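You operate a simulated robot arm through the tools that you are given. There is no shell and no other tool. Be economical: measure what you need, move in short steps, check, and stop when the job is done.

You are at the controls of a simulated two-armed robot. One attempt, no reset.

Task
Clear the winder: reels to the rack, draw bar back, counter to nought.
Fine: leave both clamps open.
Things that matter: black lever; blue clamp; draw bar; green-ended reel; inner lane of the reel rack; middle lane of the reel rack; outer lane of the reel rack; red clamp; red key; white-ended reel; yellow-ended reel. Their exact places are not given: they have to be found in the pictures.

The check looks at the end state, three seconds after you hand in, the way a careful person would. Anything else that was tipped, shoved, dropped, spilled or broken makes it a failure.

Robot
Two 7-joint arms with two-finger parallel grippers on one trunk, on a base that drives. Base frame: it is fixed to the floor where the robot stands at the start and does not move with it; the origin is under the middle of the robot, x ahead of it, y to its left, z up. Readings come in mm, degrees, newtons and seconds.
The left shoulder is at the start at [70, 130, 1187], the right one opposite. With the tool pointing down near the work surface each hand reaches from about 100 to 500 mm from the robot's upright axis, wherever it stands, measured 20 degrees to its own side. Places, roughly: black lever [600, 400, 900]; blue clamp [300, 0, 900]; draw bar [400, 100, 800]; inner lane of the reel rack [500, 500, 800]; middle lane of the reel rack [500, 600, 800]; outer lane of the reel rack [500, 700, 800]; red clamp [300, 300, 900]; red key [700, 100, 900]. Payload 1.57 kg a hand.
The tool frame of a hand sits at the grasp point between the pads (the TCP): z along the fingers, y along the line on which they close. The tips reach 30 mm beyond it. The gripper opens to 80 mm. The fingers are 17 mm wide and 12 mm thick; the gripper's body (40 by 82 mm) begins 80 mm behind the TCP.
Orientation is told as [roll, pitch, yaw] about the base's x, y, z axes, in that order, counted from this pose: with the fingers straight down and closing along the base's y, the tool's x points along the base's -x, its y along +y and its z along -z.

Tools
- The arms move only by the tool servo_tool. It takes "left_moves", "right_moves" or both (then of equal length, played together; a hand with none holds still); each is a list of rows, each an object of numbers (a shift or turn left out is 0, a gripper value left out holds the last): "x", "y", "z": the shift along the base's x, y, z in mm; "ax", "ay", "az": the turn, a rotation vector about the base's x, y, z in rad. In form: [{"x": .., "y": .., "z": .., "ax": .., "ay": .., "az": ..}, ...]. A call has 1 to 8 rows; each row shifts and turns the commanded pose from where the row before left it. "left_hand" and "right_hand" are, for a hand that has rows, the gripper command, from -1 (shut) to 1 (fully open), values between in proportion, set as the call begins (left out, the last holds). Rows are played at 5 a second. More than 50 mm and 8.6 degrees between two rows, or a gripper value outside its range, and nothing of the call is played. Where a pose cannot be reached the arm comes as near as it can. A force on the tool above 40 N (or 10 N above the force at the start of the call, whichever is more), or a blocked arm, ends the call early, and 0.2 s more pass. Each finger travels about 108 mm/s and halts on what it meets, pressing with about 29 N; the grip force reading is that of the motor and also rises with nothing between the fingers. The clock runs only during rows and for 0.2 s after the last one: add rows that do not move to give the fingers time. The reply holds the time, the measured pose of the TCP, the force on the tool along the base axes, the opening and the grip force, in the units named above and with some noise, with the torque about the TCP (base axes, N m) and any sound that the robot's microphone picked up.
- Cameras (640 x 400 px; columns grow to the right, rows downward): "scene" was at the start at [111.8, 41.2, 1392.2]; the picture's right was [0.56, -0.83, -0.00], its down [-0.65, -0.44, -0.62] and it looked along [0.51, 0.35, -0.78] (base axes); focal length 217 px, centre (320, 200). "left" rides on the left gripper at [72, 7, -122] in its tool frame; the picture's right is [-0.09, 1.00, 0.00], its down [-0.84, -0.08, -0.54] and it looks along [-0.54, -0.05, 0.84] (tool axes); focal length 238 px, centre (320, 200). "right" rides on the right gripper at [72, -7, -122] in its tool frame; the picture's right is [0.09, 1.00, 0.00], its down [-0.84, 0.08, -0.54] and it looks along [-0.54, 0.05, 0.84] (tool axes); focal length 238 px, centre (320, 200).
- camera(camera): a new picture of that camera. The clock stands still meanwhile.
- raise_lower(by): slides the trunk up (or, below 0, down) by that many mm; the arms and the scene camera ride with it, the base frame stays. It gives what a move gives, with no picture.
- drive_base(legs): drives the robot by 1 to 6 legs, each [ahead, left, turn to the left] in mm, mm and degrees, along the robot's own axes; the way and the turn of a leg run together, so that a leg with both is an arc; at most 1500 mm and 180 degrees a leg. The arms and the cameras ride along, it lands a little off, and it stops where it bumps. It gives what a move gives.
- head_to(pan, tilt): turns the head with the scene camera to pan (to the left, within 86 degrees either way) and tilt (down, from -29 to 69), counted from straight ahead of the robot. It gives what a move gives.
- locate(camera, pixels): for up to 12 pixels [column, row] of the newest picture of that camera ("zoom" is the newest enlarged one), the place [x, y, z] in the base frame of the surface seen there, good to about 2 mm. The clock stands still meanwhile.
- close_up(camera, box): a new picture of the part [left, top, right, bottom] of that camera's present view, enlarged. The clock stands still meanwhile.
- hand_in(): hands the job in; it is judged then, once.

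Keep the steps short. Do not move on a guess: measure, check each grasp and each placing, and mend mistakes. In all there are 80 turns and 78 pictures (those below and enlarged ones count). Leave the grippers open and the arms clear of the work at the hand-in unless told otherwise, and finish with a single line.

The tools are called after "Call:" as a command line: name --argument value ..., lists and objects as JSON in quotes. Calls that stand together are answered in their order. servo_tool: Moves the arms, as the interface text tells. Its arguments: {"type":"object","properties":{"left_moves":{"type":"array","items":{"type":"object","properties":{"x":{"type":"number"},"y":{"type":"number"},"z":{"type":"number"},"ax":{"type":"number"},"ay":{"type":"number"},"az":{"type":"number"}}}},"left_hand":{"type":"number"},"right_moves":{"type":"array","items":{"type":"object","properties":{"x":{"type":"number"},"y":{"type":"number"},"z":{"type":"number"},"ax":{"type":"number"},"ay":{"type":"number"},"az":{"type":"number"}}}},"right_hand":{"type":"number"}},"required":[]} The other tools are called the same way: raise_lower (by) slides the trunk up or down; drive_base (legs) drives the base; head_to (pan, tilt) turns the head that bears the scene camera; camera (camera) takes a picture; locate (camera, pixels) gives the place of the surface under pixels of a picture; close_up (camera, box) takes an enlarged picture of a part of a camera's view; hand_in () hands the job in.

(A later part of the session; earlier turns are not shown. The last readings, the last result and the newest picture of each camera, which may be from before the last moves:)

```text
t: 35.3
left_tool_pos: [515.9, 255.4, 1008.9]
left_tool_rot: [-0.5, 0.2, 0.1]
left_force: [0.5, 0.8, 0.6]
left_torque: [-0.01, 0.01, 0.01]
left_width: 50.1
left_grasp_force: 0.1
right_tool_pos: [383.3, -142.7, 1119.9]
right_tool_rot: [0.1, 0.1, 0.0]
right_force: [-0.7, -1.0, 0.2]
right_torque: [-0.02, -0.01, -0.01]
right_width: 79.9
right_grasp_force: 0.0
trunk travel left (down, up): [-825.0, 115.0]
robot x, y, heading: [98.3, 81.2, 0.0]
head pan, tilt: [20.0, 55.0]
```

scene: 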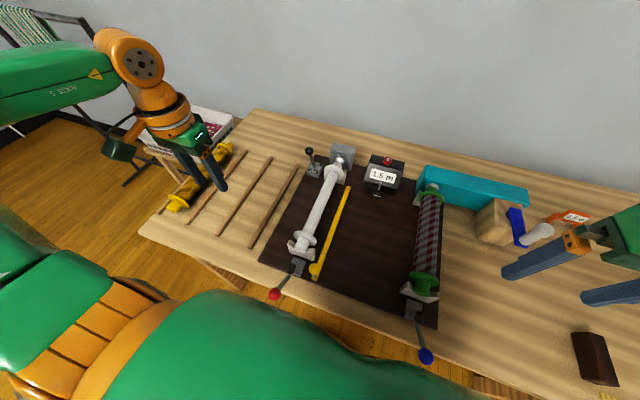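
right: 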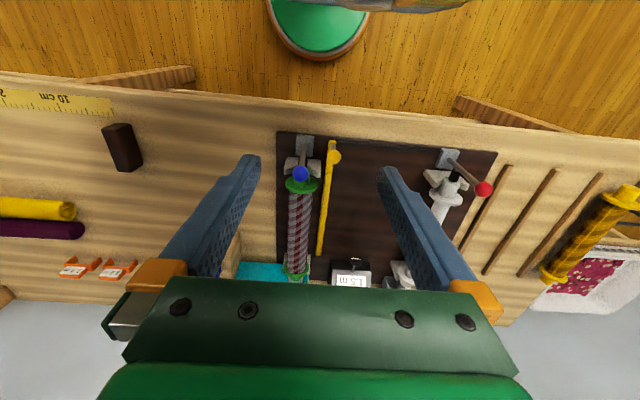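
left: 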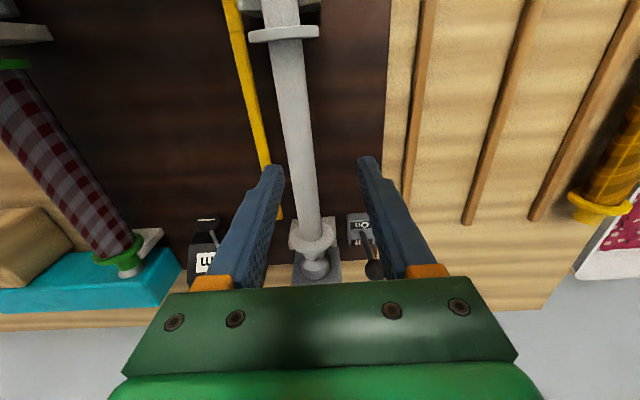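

Call:
servo_tool --left_moves '[{"x": -5, "y": 21}, {"y": 21}, {"z": -40}, {"z": -30}, {}]'

Call:
camera --camera "left"

Call:
locate --camera "left" --pixels '[[320, 110], [320, 140], [320, 170], [310, 140], [330, 140], [320, 40]]'

```text
t: 36.5
left_tool_pos: [512.0, 295.4, 939.5]
left_tool_rot: [-0.5, -0.1, -0.1]
left_force: [-0.3, 0.4, 0.0]
left_torque: [0.01, -0.01, -0.02]
left_width: 50.1
left_grasp_force: 0.1
right_tool_pos: [382.1, -142.9, 1120.0]
right_tool_rot: [0.2, 0.0, 0.0]
right_force: [1.0, -0.1, -0.2]
right_torque: [0.01, -0.01, -0.02]
right_width: 80.2
right_grasp_force: 0.1
trunk travel left (down, up): [-825.0, 115.0]
robot x, y, heading: [99.7, 85.5, -0.1]
head pan, tilt: [20.0, 55.0]
```

```text
47 pictures are left
```

left: 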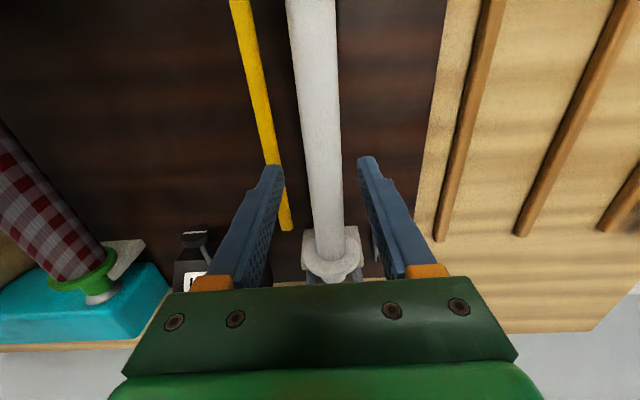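

```text
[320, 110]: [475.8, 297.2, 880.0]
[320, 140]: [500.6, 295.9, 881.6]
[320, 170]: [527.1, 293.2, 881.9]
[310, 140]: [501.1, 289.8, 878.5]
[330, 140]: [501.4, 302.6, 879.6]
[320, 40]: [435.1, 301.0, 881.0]
```

Now it's reachable and aligned with the core (y≈297). I'll lower to z≈868 and close.

Call:
servo_tool --left_moves '[{"z": -25, "y": 1}, {"z": -25, "y": 1}, {"z": -21}, {}]'

Call:
servo_tool --left_moves '[{}, {}, {}]' --left_hand -1

```text
t: 37.5
left_tool_pos: [483.5, 310.2, 895.0]
left_tool_rot: [-0.4, 0.0, -0.1]
left_force: [1.1, -6.6, 2.4]
left_torque: [-0.29, 0.02, 0.07]
left_width: 56.1
left_grasp_force: 3.6
left hand out of reach, approached as far as the arm can: row 1, 2, 3
right_tool_pos: [381.8, -145.8, 1118.3]
right_tool_rot: [0.0, 0.1, -0.1]
right_force: [0.2, -0.8, -0.2]
right_torque: [-0.04, -0.05, 0.03]
right_width: 80.3
right_grasp_force: 0.0
trunk travel left (down, up): [-825.0, 115.0]
robot x, y, heading: [102.0, 84.4, 0.1]
head pan, tilt: [20.0, 55.0]
```

```text
t: 38.3
left_tool_pos: [483.8, 307.3, 896.8]
left_tool_rot: [-0.2, 0.0, -0.2]
left_force: [0.9, -13.4, 8.6]
left_torque: [-0.3, -0.07, -0.25]
left_width: 30.9
left_grasp_force: 29.1
right_tool_pos: [380.5, -148.5, 1118.4]
right_tool_rot: [0.4, -0.1, -0.2]
right_force: [0.6, 0.7, 0.6]
right_torque: [-0.01, -0.03, 0.0]
right_width: 80.1
right_grasp_force: 0.1
trunk travel left (down, up): [-825.0, 115.0]
robot x, y, heading: [100.9, 83.3, -0.2]
head pan, tilt: [20.0, 55.0]
```

The arm can't get that low at this trunk height and came down off-target, so I'll release. I'll raise the hand and lower the trunk by 120 mm to give the arm reach.

Call:
servo_tool --left_moves '[{}, {}]' --left_hand 0.25

Call:
servo_tool --left_moves '[{"z": 40}, {"z": 40}, {"z": 40}, {"z": 30}, {}]' --right_moves '[{"z": 20}, {"z": 20}, {"z": 20}, {}, {}]'

Call:
raise_lower --by -120

Call:
camera --camera "scene"

```text
t: 38.9
left_tool_pos: [483.1, 312.5, 895.1]
left_tool_rot: [-0.4, 0.1, 0.0]
left_force: [-0.4, -1.4, 0.2]
left_torque: [-0.01, 0.02, -0.04]
left_width: 50.7
left_grasp_force: 1.0
right_tool_pos: [382.4, -145.0, 1119.6]
right_tool_rot: [0.1, 0.0, 0.0]
right_force: [-0.2, -0.5, -0.3]
right_torque: [-0.03, 0.02, 0.03]
right_width: 80.0
right_grasp_force: 0.1
trunk travel left (down, up): [-825.0, 115.0]
robot x, y, heading: [100.6, 85.1, -0.1]
head pan, tilt: [20.0, 55.0]
```

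```text
t: 40.1
left_tool_pos: [484.0, 313.2, 1044.7]
left_tool_rot: [-0.4, 0.2, 0.0]
left_force: [0.5, -0.3, 0.3]
left_torque: [-0.01, 0.03, 0.01]
left_width: 50.0
left_grasp_force: 0.0
right_tool_pos: [382.8, -143.9, 1181.0]
right_tool_rot: [0.1, 0.1, -0.1]
right_force: [0.4, -0.1, -0.9]
right_torque: [-0.02, 0.02, -0.02]
right_width: 80.2
right_grasp_force: 0.1
trunk travel left (down, up): [-825.0, 115.0]
robot x, y, heading: [101.9, 80.0, 0.0]
head pan, tilt: [20.0, 55.0]
```

```text
t: 41.6
left_tool_pos: [482.7, 314.2, 923.5]
left_tool_rot: [-0.5, 0.1, 0.0]
left_force: [-0.4, -0.4, 0.4]
left_torque: [0.01, 0.0, -0.03]
left_width: 49.9
left_grasp_force: 0.0
right_tool_pos: [382.3, -144.3, 1059.7]
right_tool_rot: [0.0, 0.0, -0.1]
right_force: [-0.1, -0.7, 0.6]
right_torque: [0.0, 0.0, -0.03]
right_width: 79.8
right_grasp_force: 0.0
trunk travel left (down, up): [-705.0, 235.0]
robot x, y, heading: [101.0, 85.3, -0.2]
head pan, tilt: [20.0, 55.0]
```

```text
46 pictures are left
```

scene: 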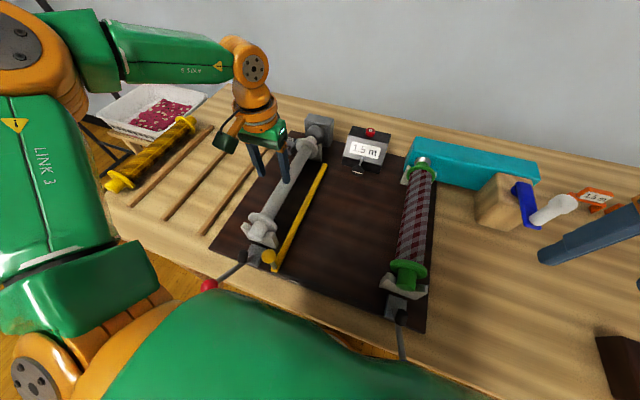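

The view shows the red ball close to the green body, so I'll check that clearance before moving on.

Call:
locate --camera "scene" --pixels '[[208, 285], [240, 300], [250, 310], [330, 320], [402, 345], [150, 310], [264, 240], [300, 140]]'

```text
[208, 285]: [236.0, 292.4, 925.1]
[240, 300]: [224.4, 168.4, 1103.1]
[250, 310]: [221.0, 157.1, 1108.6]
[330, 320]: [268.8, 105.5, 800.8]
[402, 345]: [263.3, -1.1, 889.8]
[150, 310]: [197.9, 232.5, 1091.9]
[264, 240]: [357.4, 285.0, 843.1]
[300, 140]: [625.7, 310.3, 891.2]
```

The body is well above the levers. Now I'll align to [508,297] at the current height.

Call:
servo_tool --left_moves '[{"x": 13, "y": -9, "z": 5}, {"x": 13, "y": -8}, {}]'

Call:
servo_tool --left_moves '[{"z": -20}, {}]'

```text
t: 42.4
left_tool_pos: [509.1, 298.3, 928.7]
left_tool_rot: [-0.6, 0.1, -0.1]
left_force: [-0.8, -0.4, 0.9]
left_torque: [0.02, 0.01, 0.01]
left_width: 50.2
left_grasp_force: 0.1
right_tool_pos: [382.3, -143.9, 1059.0]
right_tool_rot: [0.0, 0.0, 0.0]
right_force: [-0.8, 0.3, -0.4]
right_torque: [-0.06, 0.0, 0.0]
right_width: 79.8
right_grasp_force: 0.2
trunk travel left (down, up): [-705.0, 235.0]
robot x, y, heading: [103.2, 87.2, 0.0]
head pan, tilt: [20.0, 55.0]
```

```text
t: 43.0
left_tool_pos: [509.4, 296.9, 908.9]
left_tool_rot: [-0.6, 0.2, 0.0]
left_force: [-0.4, -0.1, -0.3]
left_torque: [-0.01, -0.01, -0.02]
left_width: 49.9
left_grasp_force: 0.0
right_tool_pos: [383.0, -144.5, 1059.7]
right_tool_rot: [0.0, 0.0, -0.1]
right_force: [-0.4, 0.3, 0.8]
right_torque: [0.02, 0.03, 0.0]
right_width: 80.1
right_grasp_force: 0.2
trunk travel left (down, up): [-705.0, 235.0]
robot x, y, heading: [101.5, 89.3, -0.1]
head pan, tilt: [20.0, 55.0]
```

The lower trunk works. I'll go down the rest of the way to z≈868.

Call:
servo_tool --left_moves '[{"z": -20}, {"z": -21}, {}]'

Call:
camera --camera "left"

```text
t: 43.8
left_tool_pos: [506.6, 298.5, 868.7]
left_tool_rot: [-0.3, 0.1, 0.0]
left_force: [-0.3, 0.6, -0.6]
left_torque: [0.01, 0.02, -0.02]
left_width: 50.0
left_grasp_force: 0.0
right_tool_pos: [383.1, -144.1, 1059.0]
right_tool_rot: [0.1, 0.0, 0.0]
right_force: [0.5, -0.4, -0.4]
right_torque: [0.0, -0.02, -0.01]
right_width: 79.9
right_grasp_force: 0.0
trunk travel left (down, up): [-705.0, 235.0]
robot x, y, heading: [96.9, 86.2, -0.2]
head pan, tilt: [20.0, 55.0]
```

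```text
45 pictures are left
```

left: 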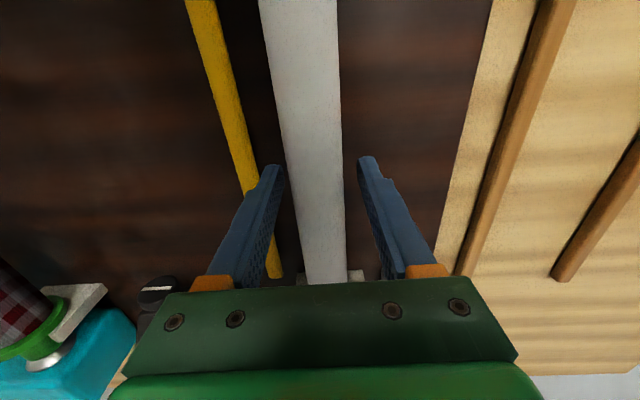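

Straddling the core. I'll close, then draw it a few mm toward the robot off the spindle while watching the force.

Call:
servo_tool --left_moves '[{}, {}, {}]' --left_hand -1

Call:
servo_tool --left_moves '[{"x": -4}, {"x": -4}, {}]'

Call:
close_up --camera "scene" --box '[190, 100, 400, 280]'

```text
t: 44.6
left_tool_pos: [508.1, 298.3, 868.0]
left_tool_rot: [-0.4, 0.2, -0.1]
left_force: [-0.1, -3.2, 0.3]
left_torque: [-0.03, -0.02, -0.09]
left_width: 31.2
left_grasp_force: 29.1
right_tool_pos: [382.9, -144.8, 1059.8]
right_tool_rot: [0.0, 0.0, -0.1]
right_force: [-1.0, 0.2, 1.6]
right_torque: [0.0, -0.01, 0.03]
right_width: 80.0
right_grasp_force: 0.0
trunk travel left (down, up): [-705.0, 235.0]
robot x, y, heading: [98.8, 84.0, -0.0]
head pan, tilt: [20.0, 55.0]
```

```text
t: 45.4
left_tool_pos: [501.8, 297.1, 868.4]
left_tool_rot: [-0.5, 0.1, -0.1]
left_force: [-0.7, -1.9, 0.7]
left_torque: [0.0, -0.03, -0.11]
left_width: 31.2
left_grasp_force: 29.1
right_tool_pos: [383.0, -144.0, 1060.3]
right_tool_rot: [0.1, 0.1, 0.0]
right_force: [0.5, 0.6, 0.3]
right_torque: [0.0, 0.01, 0.01]
right_width: 79.8
right_grasp_force: 0.0
trunk travel left (down, up): [-705.0, 235.0]
robot x, y, heading: [97.4, 81.5, -0.4]
head pan, tilt: [20.0, 55.0]
```

```text
2.22 times, centred on (295, 190) of scene
```

zoom: 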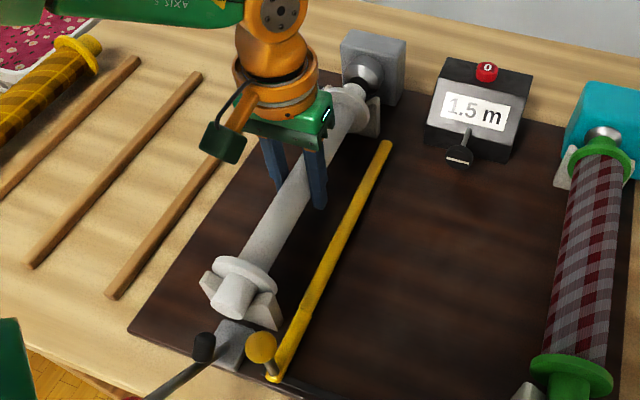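

The reel slides with little force and a gap shows at the far spindle. I'll draw it a little more, then lift.

Call:
servo_tool --left_moves '[{"x": -4}, {"z": 4}, {"z": 6}, {"z": 10}, {}]'

Call:
close_up --camera "scene" --box '[190, 100, 400, 280]'

```text
t: 46.6
left_tool_pos: [498.1, 298.5, 887.8]
left_tool_rot: [-0.6, 0.2, 0.0]
left_force: [2.0, 0.0, -1.7]
left_torque: [0.03, -0.06, -0.08]
left_width: 31.0
left_grasp_force: 29.2
right_tool_pos: [383.8, -144.3, 1059.7]
right_tool_rot: [0.0, 0.0, -0.2]
right_force: [-0.5, -0.1, -0.3]
right_torque: [-0.02, 0.01, 0.0]
right_width: 80.0
right_grasp_force: 0.1
trunk travel left (down, up): [-705.0, 235.0]
robot x, y, heading: [99.4, 83.5, -0.3]
head pan, tilt: [20.0, 55.0]
```

```text
2.22 times, centred on (295, 190) of scene
```

zoom: 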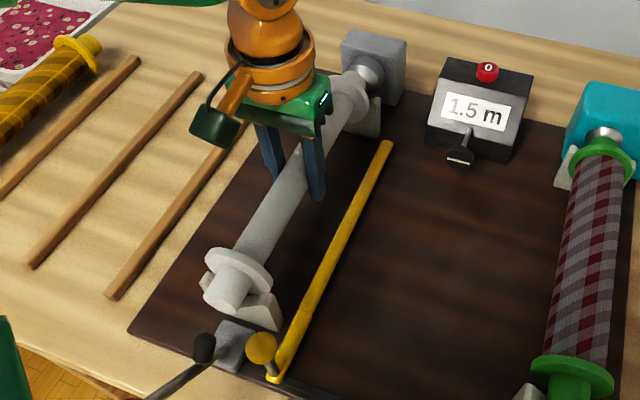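

It lifted cleanly with the clamps and lever untouched. I'll raise it above the black lever ball (z 965).

Call:
servo_tool --left_moves '[{"z": 30}, {"z": 30}, {"z": 30}, {"z": 30}, {"z": 25}, {}]'

Call:
camera --camera "scene"

```text
t: 48.0
left_tool_pos: [498.6, 296.6, 1032.8]
left_tool_rot: [-0.5, 0.2, 0.0]
left_force: [0.2, 0.5, -3.1]
left_torque: [0.0, 0.0, -0.02]
left_width: 31.1
left_grasp_force: 29.3
right_tool_pos: [383.0, -143.9, 1060.9]
right_tool_rot: [-0.1, 0.0, -0.1]
right_force: [0.6, 0.6, 0.2]
right_torque: [0.01, -0.03, 0.04]
right_width: 80.0
right_grasp_force: 0.0
trunk travel left (down, up): [-705.0, 235.0]
robot x, y, heading: [98.9, 83.1, -0.0]
head pan, tilt: [20.0, 55.0]
```

```text
42 pictures are left
```

scene: 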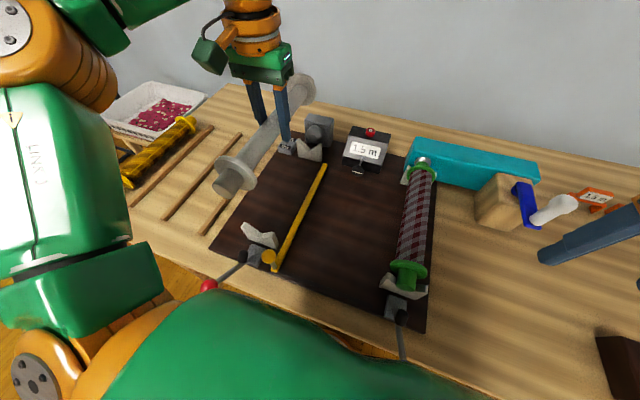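

The reel is level and high. I'll drive left about 308 mm to face the rack.

Call:
drive_base --legs '[[0, 308, 0]]'

Call:
camera --camera "scene"

Call:
camera --camera "left"

```text
t: 50.1
left_tool_pos: [498.5, 607.4, 1032.6]
left_tool_rot: [-0.4, 0.1, -0.1]
left_force: [0.6, 1.3, -0.8]
left_torque: [-0.01, -0.02, 0.0]
left_width: 31.1
left_grasp_force: 29.5
right_tool_pos: [382.3, 167.1, 1058.9]
right_tool_rot: [0.2, 0.0, -0.1]
right_force: [-0.2, 0.2, 0.2]
right_torque: [0.03, 0.02, 0.0]
right_width: 80.1
right_grasp_force: 0.0
trunk travel left (down, up): [-705.0, 235.0]
robot x, y, heading: [103.4, 395.9, -0.4]
head pan, tilt: [20.0, 55.0]
```

```text
41 pictures are left
```

scene: 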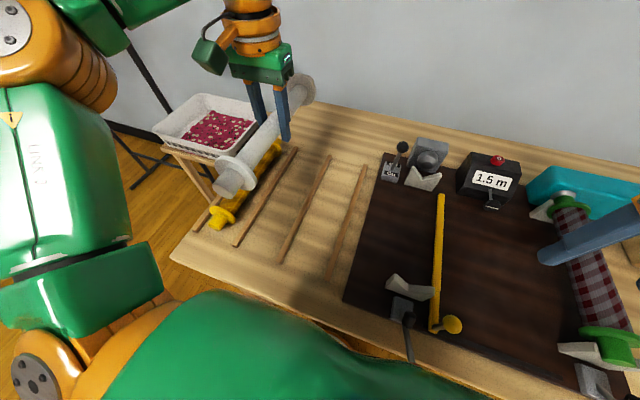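

```text
40 pictures are left
```

left: 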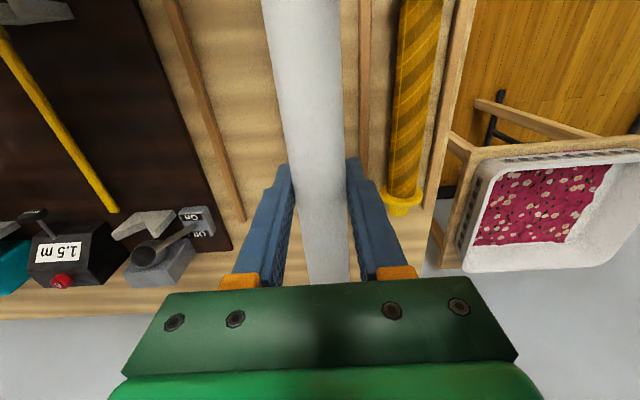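

Call:
locate --camera "scene" --pixels '[[270, 189], [240, 237], [329, 160], [305, 209], [281, 257], [362, 172], [347, 220], [332, 270], [222, 217], [200, 228]]'

Call:
locate --camera "left" --pixels '[[364, 60], [364, 130], [205, 110], [230, 190], [420, 60], [405, 150], [460, 60], [440, 150], [405, 205]]'

```text
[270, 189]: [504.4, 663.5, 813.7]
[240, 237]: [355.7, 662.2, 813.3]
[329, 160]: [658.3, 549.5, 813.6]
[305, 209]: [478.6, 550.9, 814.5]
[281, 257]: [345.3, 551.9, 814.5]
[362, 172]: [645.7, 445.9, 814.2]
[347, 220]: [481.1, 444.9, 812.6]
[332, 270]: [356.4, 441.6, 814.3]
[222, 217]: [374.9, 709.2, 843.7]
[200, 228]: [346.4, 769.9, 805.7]
```

```text
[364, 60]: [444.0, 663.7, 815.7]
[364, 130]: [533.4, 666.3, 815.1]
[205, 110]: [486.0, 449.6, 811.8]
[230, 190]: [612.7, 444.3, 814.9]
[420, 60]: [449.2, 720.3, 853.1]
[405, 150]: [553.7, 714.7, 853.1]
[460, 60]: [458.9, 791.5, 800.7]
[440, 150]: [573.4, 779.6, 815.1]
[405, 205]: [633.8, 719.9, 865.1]
```

Rails are at y≈445, 551, 664 and 775, so the middle lane's centre is 607.5, right under the reel. I'll lower it.

Call:
servo_tool --left_moves '[{"x": 3, "z": -35}, {"z": -35}, {"z": -35}, {"z": -35}, {"z": -30}, {}]'

Call:
servo_tool --left_moves '[{"z": -10}, {"z": -5}, {"z": -4}, {}]'

```text
t: 51.5
left_tool_pos: [500.2, 607.7, 863.4]
left_tool_rot: [-0.5, 0.2, -0.2]
left_force: [0.1, -0.6, -1.6]
left_torque: [-0.01, -0.01, 0.01]
left_width: 31.0
left_grasp_force: 28.8
right_tool_pos: [383.0, 168.8, 1059.2]
right_tool_rot: [0.1, 0.0, -0.2]
right_force: [-0.5, 0.3, 1.0]
right_torque: [-0.02, 0.01, 0.0]
right_width: 80.1
right_grasp_force: 0.2
trunk travel left (down, up): [-705.0, 235.0]
robot x, y, heading: [99.2, 398.2, 0.1]
head pan, tilt: [20.0, 55.0]
```

```text
t: 52.5
left_tool_pos: [501.4, 608.8, 843.4]
left_tool_rot: [-0.5, 0.1, -0.1]
left_force: [0.1, 0.0, -1.8]
left_torque: [0.01, 0.01, 0.04]
left_width: 31.2
left_grasp_force: 28.9
right_tool_pos: [382.2, 168.8, 1059.0]
right_tool_rot: [0.1, 0.1, -0.1]
right_force: [-0.9, 0.6, 0.0]
right_torque: [0.01, 0.03, 0.02]
right_width: 80.0
right_grasp_force: 0.0
trunk travel left (down, up): [-705.0, 235.0]
robot x, y, heading: [97.7, 393.7, -0.3]
head pan, tilt: [20.0, 55.0]
```

Call:
servo_tool --left_moves '[{"z": -3}, {"z": -2}, {"z": -1}, {}]'

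Call:
close_up --camera "scene" --box '[180, 80, 400, 290]'

```text
t: 53.5
left_tool_pos: [501.7, 609.5, 838.3]
left_tool_rot: [-0.5, 0.0, -0.2]
left_force: [-0.5, -0.7, -1.2]
left_torque: [0.01, -0.02, 0.01]
left_width: 31.0
left_grasp_force: 29.3
right_tool_pos: [381.1, 168.8, 1058.9]
right_tool_rot: [0.2, 0.0, -0.2]
right_force: [-0.5, -1.2, 0.3]
right_torque: [-0.05, 0.03, 0.0]
right_width: 80.1
right_grasp_force: 0.1
trunk travel left (down, up): [-705.0, 235.0]
robot x, y, heading: [101.2, 395.3, 0.0]
head pan, tilt: [20.0, 55.0]
```

```text
1.90 times, centred on (290, 185) of scene
```

zoom: 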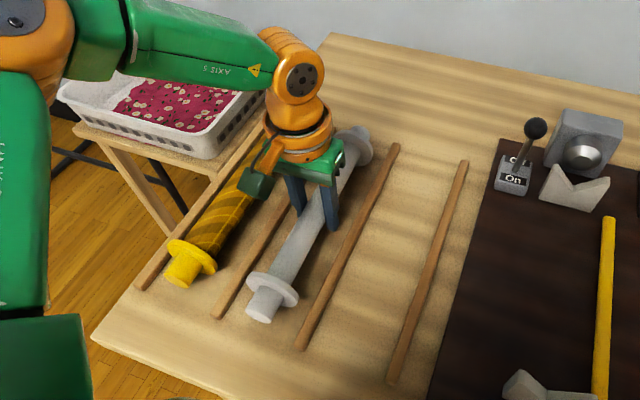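

It's in the lane and nearly down. I'll go 1 mm at a time for contact.

Call:
servo_tool --left_moves '[{"z": -1}, {"z": -1}, {"z": -1}, {}]'

```text
t: 54.5
left_tool_pos: [501.1, 608.3, 834.8]
left_tool_rot: [-0.5, 0.0, -0.1]
left_force: [3.7, 2.5, 9.9]
left_torque: [0.15, 0.08, -0.03]
left_width: 31.3
left_grasp_force: 28.7
right_tool_pos: [382.2, 168.3, 1059.3]
right_tool_rot: [0.0, -0.1, 0.0]
right_force: [-0.7, 0.1, -0.2]
right_torque: [0.02, 0.02, 0.01]
right_width: 80.2
right_grasp_force: 0.1
trunk travel left (down, up): [-705.0, 235.0]
robot x, y, heading: [99.5, 392.9, -0.0]
head pan, tilt: [20.0, 55.0]
```

Contact is felt (10 N). I'll release to a 60 mm opening and lift.

Call:
servo_tool --left_moves '[{}, {}]' --left_hand 0.5

Call:
servo_tool --left_moves '[{"z": 10}, {"z": 30}, {"z": 40}, {"z": 45}, {"z": 45}, {"z": 30}, {}]'

Call:
close_up --camera "scene" --box '[180, 80, 400, 290]'

```text
t: 55.1
left_tool_pos: [501.3, 608.6, 835.1]
left_tool_rot: [-0.5, 0.1, -0.1]
left_force: [0.1, -0.2, -0.1]
left_torque: [0.02, 0.0, -0.01]
left_width: 60.2
left_grasp_force: 0.3
right_tool_pos: [382.9, 169.0, 1059.9]
right_tool_rot: [0.1, 0.1, -0.1]
right_force: [1.3, 0.5, 0.2]
right_torque: [-0.02, 0.01, 0.05]
right_width: 80.4
right_grasp_force: 0.0
trunk travel left (down, up): [-705.0, 235.0]
robot x, y, heading: [102.1, 397.3, -0.3]
head pan, tilt: [20.0, 55.0]
```

```text
t: 56.7
left_tool_pos: [499.5, 607.9, 1037.0]
left_tool_rot: [-0.5, 0.2, -0.1]
left_force: [1.0, 0.2, 0.4]
left_torque: [0.04, -0.03, 0.03]
left_width: 60.0
left_grasp_force: 0.1
right_tool_pos: [383.3, 168.9, 1058.4]
right_tool_rot: [0.0, 0.1, -0.1]
right_force: [-0.6, -0.2, 0.7]
right_torque: [-0.03, 0.01, -0.04]
right_width: 79.9
right_grasp_force: 0.1
trunk travel left (down, up): [-705.0, 235.0]
robot x, y, heading: [100.0, 396.7, -0.2]
head pan, tilt: [20.0, 55.0]
```

```text
1.90 times, centred on (290, 185) of scene
```

zoom: 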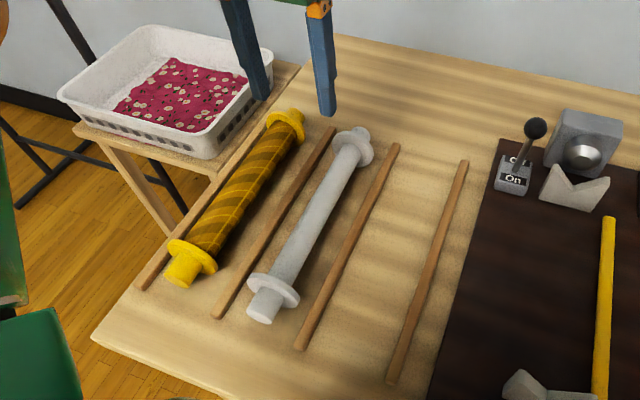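

The white-ended reel rests in the middle lane. Next is the green one: I'll raise the right hand a little and drive right about 608 mm.

Call:
servo_tool --right_moves '[{"z": 30}, {"z": 30}, {}]'

Call:
drive_base --legs '[[0, -608, 0]]'

Call:
camera --camera "scene"

Call:
camera --camera "left"

```text
t: 57.5
left_tool_pos: [501.2, 607.7, 1035.9]
left_tool_rot: [-0.5, 0.1, -0.1]
left_force: [-0.9, 0.2, 0.4]
left_torque: [0.04, 0.01, -0.02]
left_width: 59.8
left_grasp_force: 0.1
right_tool_pos: [382.0, 168.3, 1119.4]
right_tool_rot: [0.0, 0.0, -0.1]
right_force: [0.2, 0.7, -0.1]
right_torque: [0.01, 0.05, -0.02]
right_width: 80.0
right_grasp_force: 0.1
trunk travel left (down, up): [-705.0, 235.0]
robot x, y, heading: [97.9, 398.1, 0.1]
head pan, tilt: [20.0, 55.0]
```

```text
t: 61.0
left_tool_pos: [500.3, -3.5, 1036.6]
left_tool_rot: [-0.5, 0.1, 0.4]
left_force: [-0.3, 0.2, -0.1]
left_torque: [-0.01, 0.06, 0.02]
left_width: 60.0
left_grasp_force: 0.0
right_tool_pos: [384.1, -443.7, 1119.0]
right_tool_rot: [0.0, -0.1, 0.3]
right_force: [-0.4, -0.3, -0.2]
right_torque: [0.0, 0.0, 0.01]
right_width: 80.3
right_grasp_force: 0.0
trunk travel left (down, up): [-705.0, 235.0]
robot x, y, heading: [100.2, -218.6, 0.1]
head pan, tilt: [20.0, 55.0]
```

```text
37 pictures are left
```

scene: 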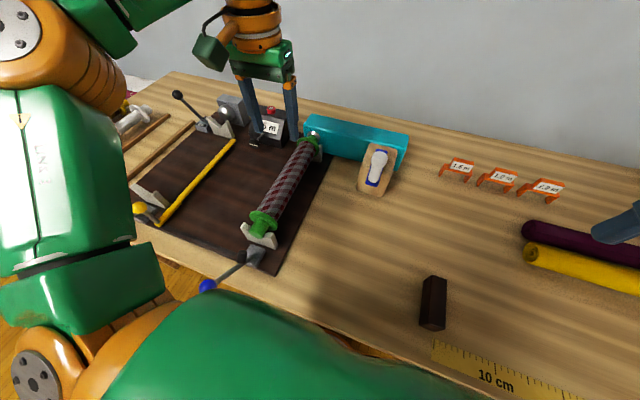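

```text
36 pictures are left
```

left: 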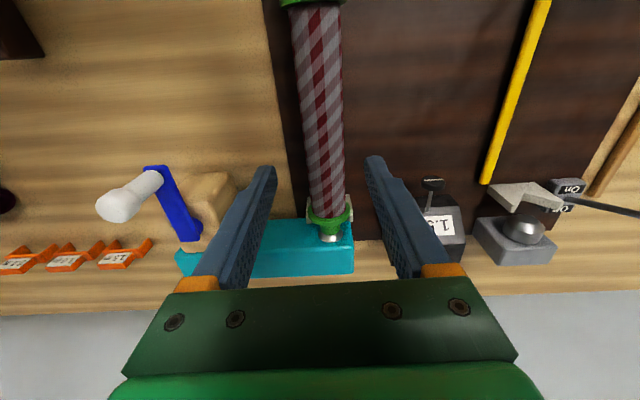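

Call:
locate --camera "left" --pixels '[[318, 30], [324, 100], [330, 170], [300, 100], [347, 100], [308, 4], [330, 215], [432, 182], [490, 170]]'

Call:
locate --camera "scene" --pixels '[[285, 190], [264, 220], [304, 150], [260, 232], [315, 143], [250, 258], [208, 284]]'

```text
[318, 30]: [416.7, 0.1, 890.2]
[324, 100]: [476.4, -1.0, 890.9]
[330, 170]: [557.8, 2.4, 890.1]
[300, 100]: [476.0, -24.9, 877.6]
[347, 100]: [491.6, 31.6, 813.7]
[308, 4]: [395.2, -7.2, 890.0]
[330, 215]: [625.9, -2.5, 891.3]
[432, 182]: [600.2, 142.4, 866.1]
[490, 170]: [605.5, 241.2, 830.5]
```

```text
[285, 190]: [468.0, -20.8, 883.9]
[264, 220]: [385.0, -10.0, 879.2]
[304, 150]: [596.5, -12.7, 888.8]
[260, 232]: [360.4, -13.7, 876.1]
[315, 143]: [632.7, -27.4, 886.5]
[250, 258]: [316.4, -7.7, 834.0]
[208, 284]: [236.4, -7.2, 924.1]
```

The green-ended reel's axis is y≈0, z≈866, with a wound diameter of about 50 mm. I'll open fully, centre at [508,0] and descend.

Call:
servo_tool --left_moves '[{"x": 8, "y": 3}, {}, {"z": -40}, {"z": -40}, {}]' --left_hand 1

Call:
camera --camera "left"

```text
t: 62.2
left_tool_pos: [507.4, -1.4, 956.4]
left_tool_rot: [-0.6, 0.1, 0.4]
left_force: [-0.1, -0.2, 1.6]
left_torque: [0.02, 0.0, 0.01]
left_width: 79.9
left_grasp_force: 0.0
right_tool_pos: [385.2, -443.7, 1118.4]
right_tool_rot: [0.2, -0.1, 0.3]
right_force: [0.3, 0.4, 0.4]
right_torque: [-0.01, 0.01, 0.01]
right_width: 80.0
right_grasp_force: 0.0
trunk travel left (down, up): [-705.0, 235.0]
robot x, y, heading: [103.6, -217.4, 0.5]
head pan, tilt: [20.0, 55.0]
```

```text
35 pictures are left
```

left: 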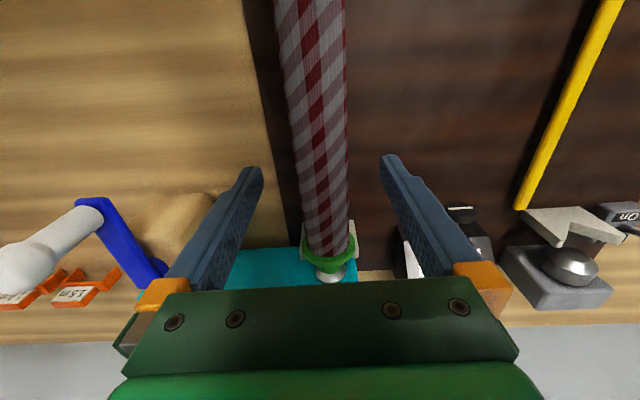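

Centred. I'll lower to z≈868.

Call:
servo_tool --left_moves '[{"z": -30, "y": 1}, {"z": -30}, {"z": -28}, {}]'

Call:
servo_tool --left_moves '[{}, {}, {}]' --left_hand -1

```text
t: 63.2
left_tool_pos: [507.2, -0.4, 867.5]
left_tool_rot: [-0.5, 0.1, 0.3]
left_force: [0.3, 0.4, -0.9]
left_torque: [0.0, 0.03, 0.01]
left_width: 80.1
left_grasp_force: 0.0
right_tool_pos: [385.5, -444.4, 1119.6]
right_tool_rot: [0.1, 0.0, 0.3]
right_force: [0.2, 0.4, -0.1]
right_torque: [0.01, 0.0, 0.03]
right_width: 80.0
right_grasp_force: 0.0
trunk travel left (down, up): [-705.0, 235.0]
robot x, y, heading: [102.9, -220.4, -0.1]
head pan, tilt: [20.0, 55.0]
```

```text
t: 64.0
left_tool_pos: [507.6, -1.2, 867.1]
left_tool_rot: [-0.3, 0.1, 0.2]
left_force: [0.5, -4.5, 0.2]
left_torque: [0.0, -0.09, -0.36]
left_width: 49.6
left_grasp_force: 28.9
right_tool_pos: [384.3, -443.9, 1119.1]
right_tool_rot: [0.1, 0.1, 0.3]
right_force: [-0.6, 1.0, 0.2]
right_torque: [0.01, 0.02, 0.01]
right_width: 80.2
right_grasp_force: 0.0
trunk travel left (down, up): [-705.0, 235.0]
robot x, y, heading: [99.8, -220.4, 0.3]
head pan, tilt: [20.0, 55.0]
```

Held at 49.6 mm. I'll draw it 11 mm toward the robot, off the spindle, then lift gently.

Call:
servo_tool --left_moves '[{"x": -4}, {"x": -4}, {"x": -3}, {}]'

Call:
servo_tool --left_moves '[{"z": 4}, {"z": 6}, {"z": 10}, {"z": 10}, {}]'

Call:
close_up --camera "scene" --box '[180, 60, 400, 300]'

```text
t: 65.0
left_tool_pos: [497.0, -0.9, 867.9]
left_tool_rot: [-0.3, 0.2, 0.5]
left_force: [1.3, -4.4, 1.3]
left_torque: [-0.02, -0.07, -0.15]
left_width: 49.7
left_grasp_force: 28.9
right_tool_pos: [386.4, -445.8, 1118.3]
right_tool_rot: [0.0, 0.0, 0.3]
right_force: [0.9, -0.1, -0.4]
right_torque: [0.01, -0.02, -0.02]
right_width: 80.1
right_grasp_force: 0.0
trunk travel left (down, up): [-705.0, 235.0]
robot x, y, heading: [99.0, -220.1, 0.1]
head pan, tilt: [20.0, 55.0]
```

```text
t: 66.2
left_tool_pos: [498.3, 0.9, 898.1]
left_tool_rot: [-0.4, 0.1, 0.3]
left_force: [-0.5, -0.1, -1.8]
left_torque: [-0.01, 0.0, 0.02]
left_width: 49.6
left_grasp_force: 29.2
right_tool_pos: [384.8, -445.1, 1119.1]
right_tool_rot: [0.0, -0.1, 0.4]
right_force: [0.7, 0.4, 0.3]
right_torque: [-0.02, -0.01, 0.01]
right_width: 80.0
right_grasp_force: 0.1
trunk travel left (down, up): [-705.0, 235.0]
robot x, y, heading: [102.3, -223.7, 0.3]
head pan, tilt: [20.0, 55.0]
```

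```text
1.67 times, centred on (290, 180) of scene
```

zoom: 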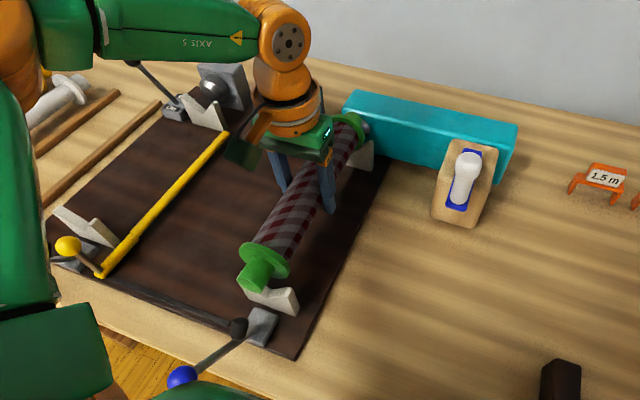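

It lifted free and level. I'll raise it to z≈1040, then drive left 498 mm to the inner lane.

Call:
servo_tool --left_moves '[{"z": 30}, {"z": 30}, {"z": 30}, {"z": 30}, {"z": 25}, {}]'

Call:
drive_base --legs '[[0, 500, 0]]'

Call:
camera --camera "scene"

```text
t: 67.6
left_tool_pos: [498.1, -0.4, 1044.1]
left_tool_rot: [-0.5, 0.2, 0.4]
left_force: [-0.6, 0.1, -1.8]
left_torque: [0.03, 0.03, 0.04]
left_width: 49.6
left_grasp_force: 29.4
right_tool_pos: [385.6, -444.1, 1119.1]
right_tool_rot: [0.0, -0.1, 0.3]
right_force: [0.0, 0.3, 0.1]
right_torque: [0.0, -0.01, -0.01]
right_width: 80.0
right_grasp_force: 0.0
trunk travel left (down, up): [-705.0, 235.0]
robot x, y, heading: [97.7, -222.8, 0.0]
head pan, tilt: [20.0, 55.0]
```

```text
t: 70.5
left_tool_pos: [495.6, 502.1, 1044.4]
left_tool_rot: [-0.4, 0.1, 0.2]
left_force: [-0.3, -0.2, -1.9]
left_torque: [0.01, 0.02, -0.02]
left_width: 49.4
left_grasp_force: 29.1
right_tool_pos: [382.0, 57.9, 1119.0]
right_tool_rot: [0.1, 0.0, 0.2]
right_force: [-0.9, 0.4, -0.8]
right_torque: [0.03, -0.01, 0.02]
right_width: 80.3
right_grasp_force: 0.0
trunk travel left (down, up): [-705.0, 235.0]
robot x, y, heading: [97.2, 284.9, 0.5]
head pan, tilt: [20.0, 55.0]
```

```text
33 pictures are left
```

scene: 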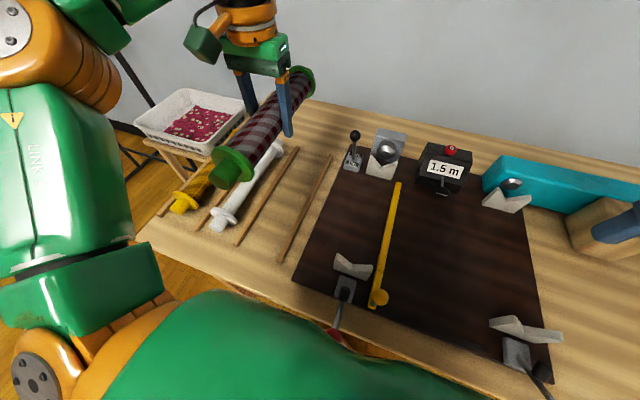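

I'll shift to y≈498, x≈501 and lower into the inner lane.

Call:
servo_tool --left_moves '[{"x": 4, "y": -4, "z": -35}, {"z": -40}, {"z": -40}, {"z": -40}, {"z": -30}, {}]'

Call:
close_up --camera "scene" --box '[140, 80, 360, 290]'

```text
t: 71.9
left_tool_pos: [498.5, 500.3, 858.6]
left_tool_rot: [-0.5, 0.1, 0.3]
left_force: [-0.4, 0.5, -3.2]
left_torque: [0.0, 0.0, 0.01]
left_width: 49.8
left_grasp_force: 29.5
right_tool_pos: [382.0, 59.3, 1118.7]
right_tool_rot: [0.1, 0.0, 0.3]
right_force: [0.4, -0.8, 0.2]
right_torque: [0.01, -0.01, -0.03]
right_width: 80.1
right_grasp_force: 0.0
trunk travel left (down, up): [-705.0, 235.0]
robot x, y, heading: [99.9, 284.9, 0.2]
head pan, tilt: [20.0, 55.0]
```

```text
1.90 times, centred on (250, 185) of scene
```

zoom: 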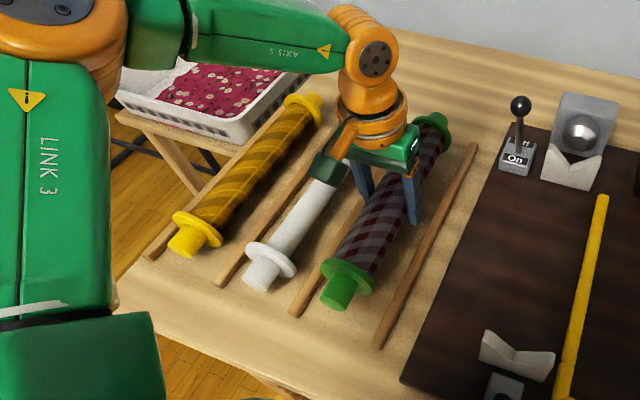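

It's over the inner lane. I'll lower until it touches.

Call:
servo_tool --left_moves '[{"z": -10, "y": -2}, {"z": -6}, {"z": -3}, {"z": -2}, {"z": -1}, {}]'

Call:
servo_tool --left_moves '[{"z": -1}, {"z": -1}, {}]'

```text
t: 73.3
left_tool_pos: [499.7, 498.3, 836.0]
left_tool_rot: [-0.5, 0.1, 0.3]
left_force: [0.0, 0.6, -2.3]
left_torque: [0.0, 0.0, -0.03]
left_width: 49.5
left_grasp_force: 28.6
right_tool_pos: [382.2, 59.7, 1119.3]
right_tool_rot: [0.1, 0.1, 0.2]
right_force: [0.6, -0.8, 0.8]
right_torque: [0.0, 0.0, 0.01]
right_width: 79.9
right_grasp_force: 0.0
trunk travel left (down, up): [-705.0, 235.0]
robot x, y, heading: [93.7, 285.7, 0.6]
head pan, tilt: [20.0, 55.0]
```

```text
t: 74.1
left_tool_pos: [499.3, 497.3, 834.3]
left_tool_rot: [-0.5, 0.0, 0.3]
left_force: [0.4, 0.5, 0.0]
left_torque: [0.01, 0.26, -0.05]
left_width: 49.5
left_grasp_force: 28.9
right_tool_pos: [381.6, 59.3, 1118.9]
right_tool_rot: [0.1, 0.0, 0.3]
right_force: [0.3, 0.7, 0.4]
right_torque: [0.0, 0.0, 0.05]
right_width: 80.0
right_grasp_force: 0.1
trunk travel left (down, up): [-705.0, 235.0]
robot x, y, heading: [97.8, 282.3, 0.2]
head pan, tilt: [20.0, 55.0]
```

It's just touching. One more mm, then release and rise.

Call:
servo_tool --left_moves '[{"z": -1}, {}]'

Call:
servo_tool --left_moves '[{}, {}]' --left_hand 0.6

Call:
servo_tool --left_moves '[{"z": 10}, {"z": 30}, {"z": 40}, {"z": 45}, {"z": 45}, {"z": 30}, {}]'

Call:
close_up --camera "scene" --box '[140, 80, 480, 300]'

```text
t: 74.7
left_tool_pos: [499.1, 497.1, 835.0]
left_tool_rot: [-0.5, 0.0, 0.3]
left_force: [2.7, 3.8, 8.9]
left_torque: [0.02, 0.12, -0.15]
left_width: 49.6
left_grasp_force: 28.9
right_tool_pos: [381.2, 59.4, 1119.6]
right_tool_rot: [0.1, -0.1, 0.2]
right_force: [0.6, 0.4, 0.5]
right_torque: [-0.02, -0.01, -0.01]
right_width: 80.2
right_grasp_force: 0.1
trunk travel left (down, up): [-705.0, 235.0]
robot x, y, heading: [100.5, 287.5, 0.2]
head pan, tilt: [20.0, 55.0]
```

```text
t: 75.3
left_tool_pos: [498.9, 497.1, 833.4]
left_tool_rot: [-0.4, 0.0, 0.3]
left_force: [-1.1, 1.5, -1.1]
left_torque: [0.08, 0.06, -0.01]
left_width: 62.9
left_grasp_force: 0.2
right_tool_pos: [381.6, 59.8, 1118.8]
right_tool_rot: [0.0, 0.0, 0.3]
right_force: [0.0, -0.4, 0.6]
right_torque: [0.02, 0.0, 0.03]
right_width: 80.0
right_grasp_force: 0.1
trunk travel left (down, up): [-705.0, 235.0]
robot x, y, heading: [100.2, 286.3, 0.1]
head pan, tilt: [20.0, 55.0]
```

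```text
t: 76.9
left_tool_pos: [497.3, 497.1, 1034.8]
left_tool_rot: [-0.5, 0.2, 0.2]
left_force: [0.4, 0.1, -1.1]
left_torque: [0.02, -0.02, -0.02]
left_width: 64.0
left_grasp_force: 0.1
right_tool_pos: [383.1, 61.2, 1119.3]
right_tool_rot: [0.1, 0.0, 0.3]
right_force: [-0.2, 0.3, -0.6]
right_torque: [-0.02, 0.01, 0.01]
right_width: 80.3
right_grasp_force: 0.1
trunk travel left (down, up): [-705.0, 235.0]
robot x, y, heading: [96.8, 283.3, 0.3]
head pan, tilt: [20.0, 55.0]
```

```text
1.82 times, centred on (310, 190) of scene
```

zoom: 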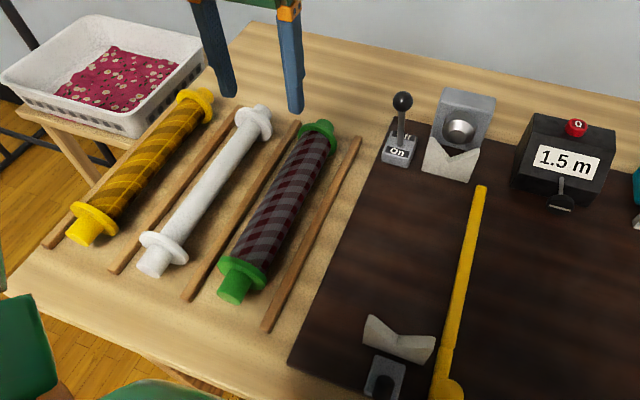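

All three reels lie in their lanes. Now the counter: I'll measure the red key and the black lever from here.

Call:
close_up --camera "scene" --box '[335, 120, 485, 210]'

Call:
locate --camera "zoom" --pixels '[[493, 122], [493, 132], [480, 128], [508, 128], [430, 112], [550, 140], [470, 260], [82, 60], [80, 130], [60, 175], [85, 155], [180, 110]]'

```text
4.27 times, centred on (410, 165) of scene
```

zoom: 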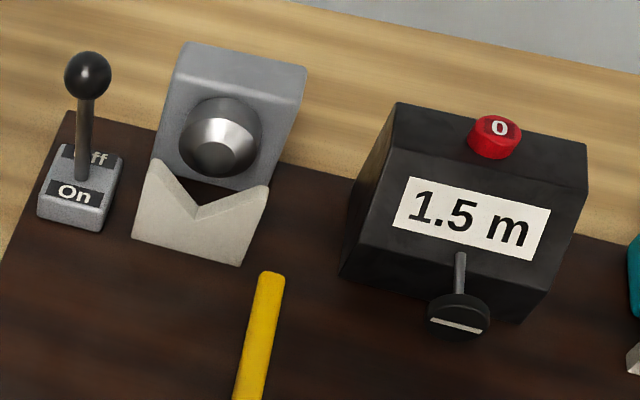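

```text
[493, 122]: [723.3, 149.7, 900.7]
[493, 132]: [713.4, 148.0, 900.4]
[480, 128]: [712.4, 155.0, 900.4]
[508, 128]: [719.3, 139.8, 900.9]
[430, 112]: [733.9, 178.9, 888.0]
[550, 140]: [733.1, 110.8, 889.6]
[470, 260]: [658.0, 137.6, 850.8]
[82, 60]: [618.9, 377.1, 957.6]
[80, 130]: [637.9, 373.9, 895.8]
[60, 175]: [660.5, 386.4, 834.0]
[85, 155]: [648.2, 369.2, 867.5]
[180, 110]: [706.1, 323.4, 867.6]
```

The key centre is about [717,147] with its top at z=900.5. It's far forward, so I'll drive opposite it and tilt the closed left fingers forward 45° to press.

Call:
drive_base --legs '[[0, -310, 0], [30, 0, 0]]'

Call:
servo_tool --left_moves '[{"ay": -0.131, "z": 5}, {"ay": -0.131, "z": 5}, {"ay": -0.131}, {"ay": -0.131}, {"ay": -0.131}, {"ay": -0.131}, {}]' --left_hand -1

Call:
camera --camera "scene"

```text
t: 79.4
left_tool_pos: [524.9, 186.8, 1034.9]
left_tool_rot: [-0.5, -0.2, 0.3]
left_force: [0.3, -0.3, 0.0]
left_torque: [0.0, -0.02, 0.02]
left_width: 64.0
left_grasp_force: 0.1
right_tool_pos: [408.1, -249.9, 1121.0]
right_tool_rot: [0.0, -0.3, 0.3]
right_force: [-0.5, 0.4, -0.3]
right_torque: [0.01, -0.02, 0.01]
right_width: 80.1
right_grasp_force: 0.1
trunk travel left (down, up): [-705.0, 235.0]
robot x, y, heading: [130.1, -24.9, 0.3]
head pan, tilt: [20.0, 55.0]
```

```text
t: 81.0
left_tool_pos: [529.9, 185.9, 1044.0]
left_tool_rot: [-0.9, -44.9, 0.4]
left_force: [-0.2, -0.5, -0.7]
left_torque: [0.02, -0.03, 0.0]
left_width: 0.0
left_grasp_force: 21.0
right_tool_pos: [412.9, -250.0, 1119.5]
right_tool_rot: [0.2, 0.0, 0.3]
right_force: [0.6, 0.4, -0.3]
right_torque: [-0.02, 0.03, -0.01]
right_width: 79.9
right_grasp_force: 0.0
trunk travel left (down, up): [-705.0, 235.0]
robot x, y, heading: [126.5, -24.1, 0.1]
head pan, tilt: [20.0, 55.0]
```

```text
29 pictures are left
```

scene: 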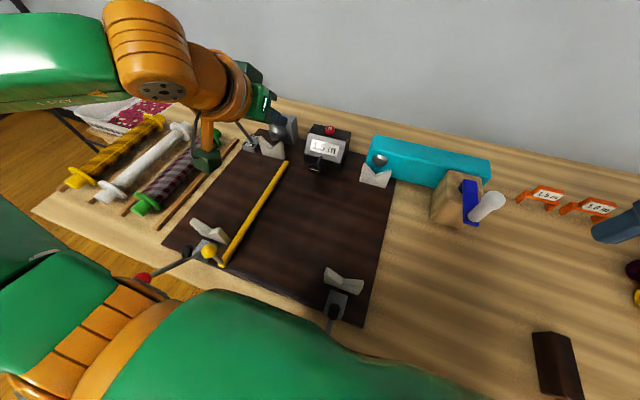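

The tilt works. I'll go forward toward the key and stay about 50 mm above it.

Call:
servo_tool --left_moves '[{"x": 34, "y": -8, "z": -13}, {"x": 34, "y": -8, "z": -13}, {"x": 34, "y": -8, "z": -13}, {"x": 35, "y": -8, "z": -13}, {"x": 35, "y": -7, "z": -12}, {}]'

Call:
camera --camera "scene"

```text
t: 82.4
left_tool_pos: [697.9, 149.8, 979.3]
left_tool_rot: [-0.7, -45.0, 0.4]
left_force: [0.9, -0.4, -0.3]
left_torque: [-0.03, 0.02, 0.03]
left_width: 0.0
left_grasp_force: 21.6
right_tool_pos: [411.8, -250.0, 1118.5]
right_tool_rot: [0.1, -0.1, 0.3]
right_force: [0.6, -0.5, 0.5]
right_torque: [0.04, -0.03, 0.0]
right_width: 80.1
right_grasp_force: 0.0
trunk travel left (down, up): [-705.0, 235.0]
robot x, y, heading: [126.0, -25.8, 0.1]
head pan, tilt: [20.0, 55.0]
```

```text
28 pictures are left
```

scene: 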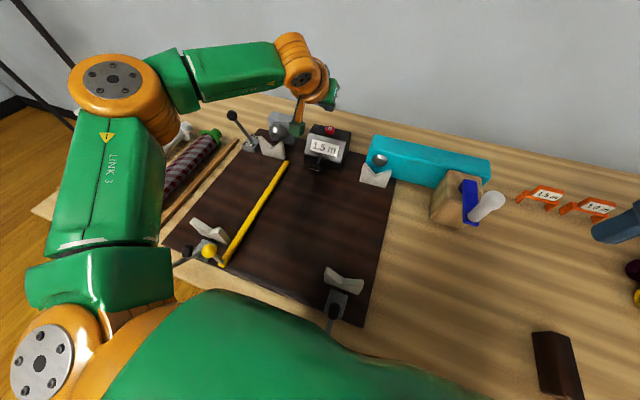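

Call:
camera --camera "left"

Call:
close_up --camera "scene" --box '[260, 70, 380, 180]'

```text
27 pictures are left
```

left: 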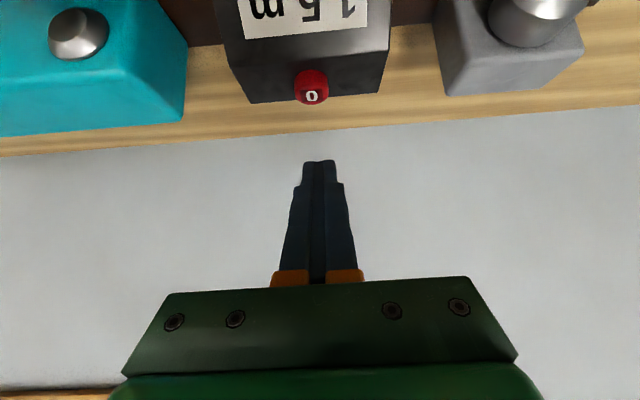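

```text
3.64 times, centred on (320, 125) of scene
```

zoom: 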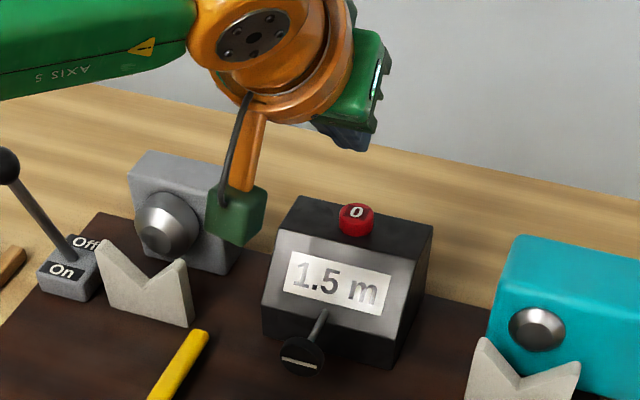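

Call:
locate --camera "left" --pixels '[[312, 96], [312, 80], [299, 90], [325, 90], [270, 92], [370, 88]]'

```text
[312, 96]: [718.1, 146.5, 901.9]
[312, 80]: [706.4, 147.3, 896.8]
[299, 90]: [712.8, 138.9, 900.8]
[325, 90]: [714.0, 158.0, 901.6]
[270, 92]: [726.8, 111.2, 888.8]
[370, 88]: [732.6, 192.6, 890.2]
```

I'm centred to within 2 mm. I'll adjust and lower to just above the key.

Call:
servo_tool --left_moves '[{"x": 3, "y": -2, "z": -15}, {"z": -15}, {"z": -12}, {}]'

Call:
servo_tool --left_moves '[{"z": -3}, {"z": -2}, {"z": -2}, {"z": -2}, {}]'

Call:
close_up --camera "scene" --box '[260, 90, 380, 180]'

```text
t: 83.4
left_tool_pos: [694.6, 151.8, 940.6]
left_tool_rot: [-0.7, -45.0, 0.4]
left_force: [0.6, 0.5, -0.2]
left_torque: [0.01, 0.0, 0.01]
left_width: 0.0
left_grasp_force: 21.6
left hand out of reach, approached as far as the arm can: row 1, 3
right_tool_pos: [412.4, -249.9, 1118.9]
right_tool_rot: [0.2, 0.0, 0.4]
right_force: [0.3, -0.3, 0.8]
right_torque: [-0.03, -0.01, 0.01]
right_width: 79.9
right_grasp_force: 0.1
trunk travel left (down, up): [-705.0, 235.0]
robot x, y, heading: [129.1, -23.3, 0.1]
head pan, tilt: [20.0, 55.0]
```

```text
t: 84.6
left_tool_pos: [692.1, 153.8, 930.9]
left_tool_rot: [-0.8, -45.0, 0.5]
left_force: [0.0, -0.4, 0.2]
left_torque: [-0.03, -0.04, 0.01]
left_width: 0.0
left_grasp_force: 21.2
right_tool_pos: [412.4, -250.3, 1118.0]
right_tool_rot: [0.1, -0.1, 0.2]
right_force: [-0.8, 0.5, -0.1]
right_torque: [0.01, -0.01, 0.04]
right_width: 79.9
right_grasp_force: 0.1
trunk travel left (down, up): [-705.0, 235.0]
robot x, y, heading: [128.4, -20.2, 0.1]
head pan, tilt: [20.0, 55.0]
```

```text
4.44 times, centred on (320, 135) of scene
```

zoom: 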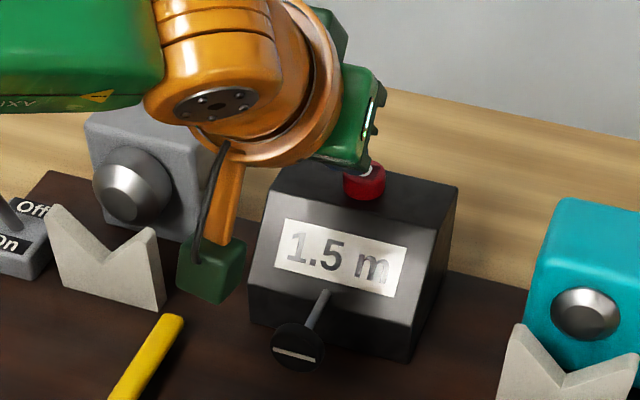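

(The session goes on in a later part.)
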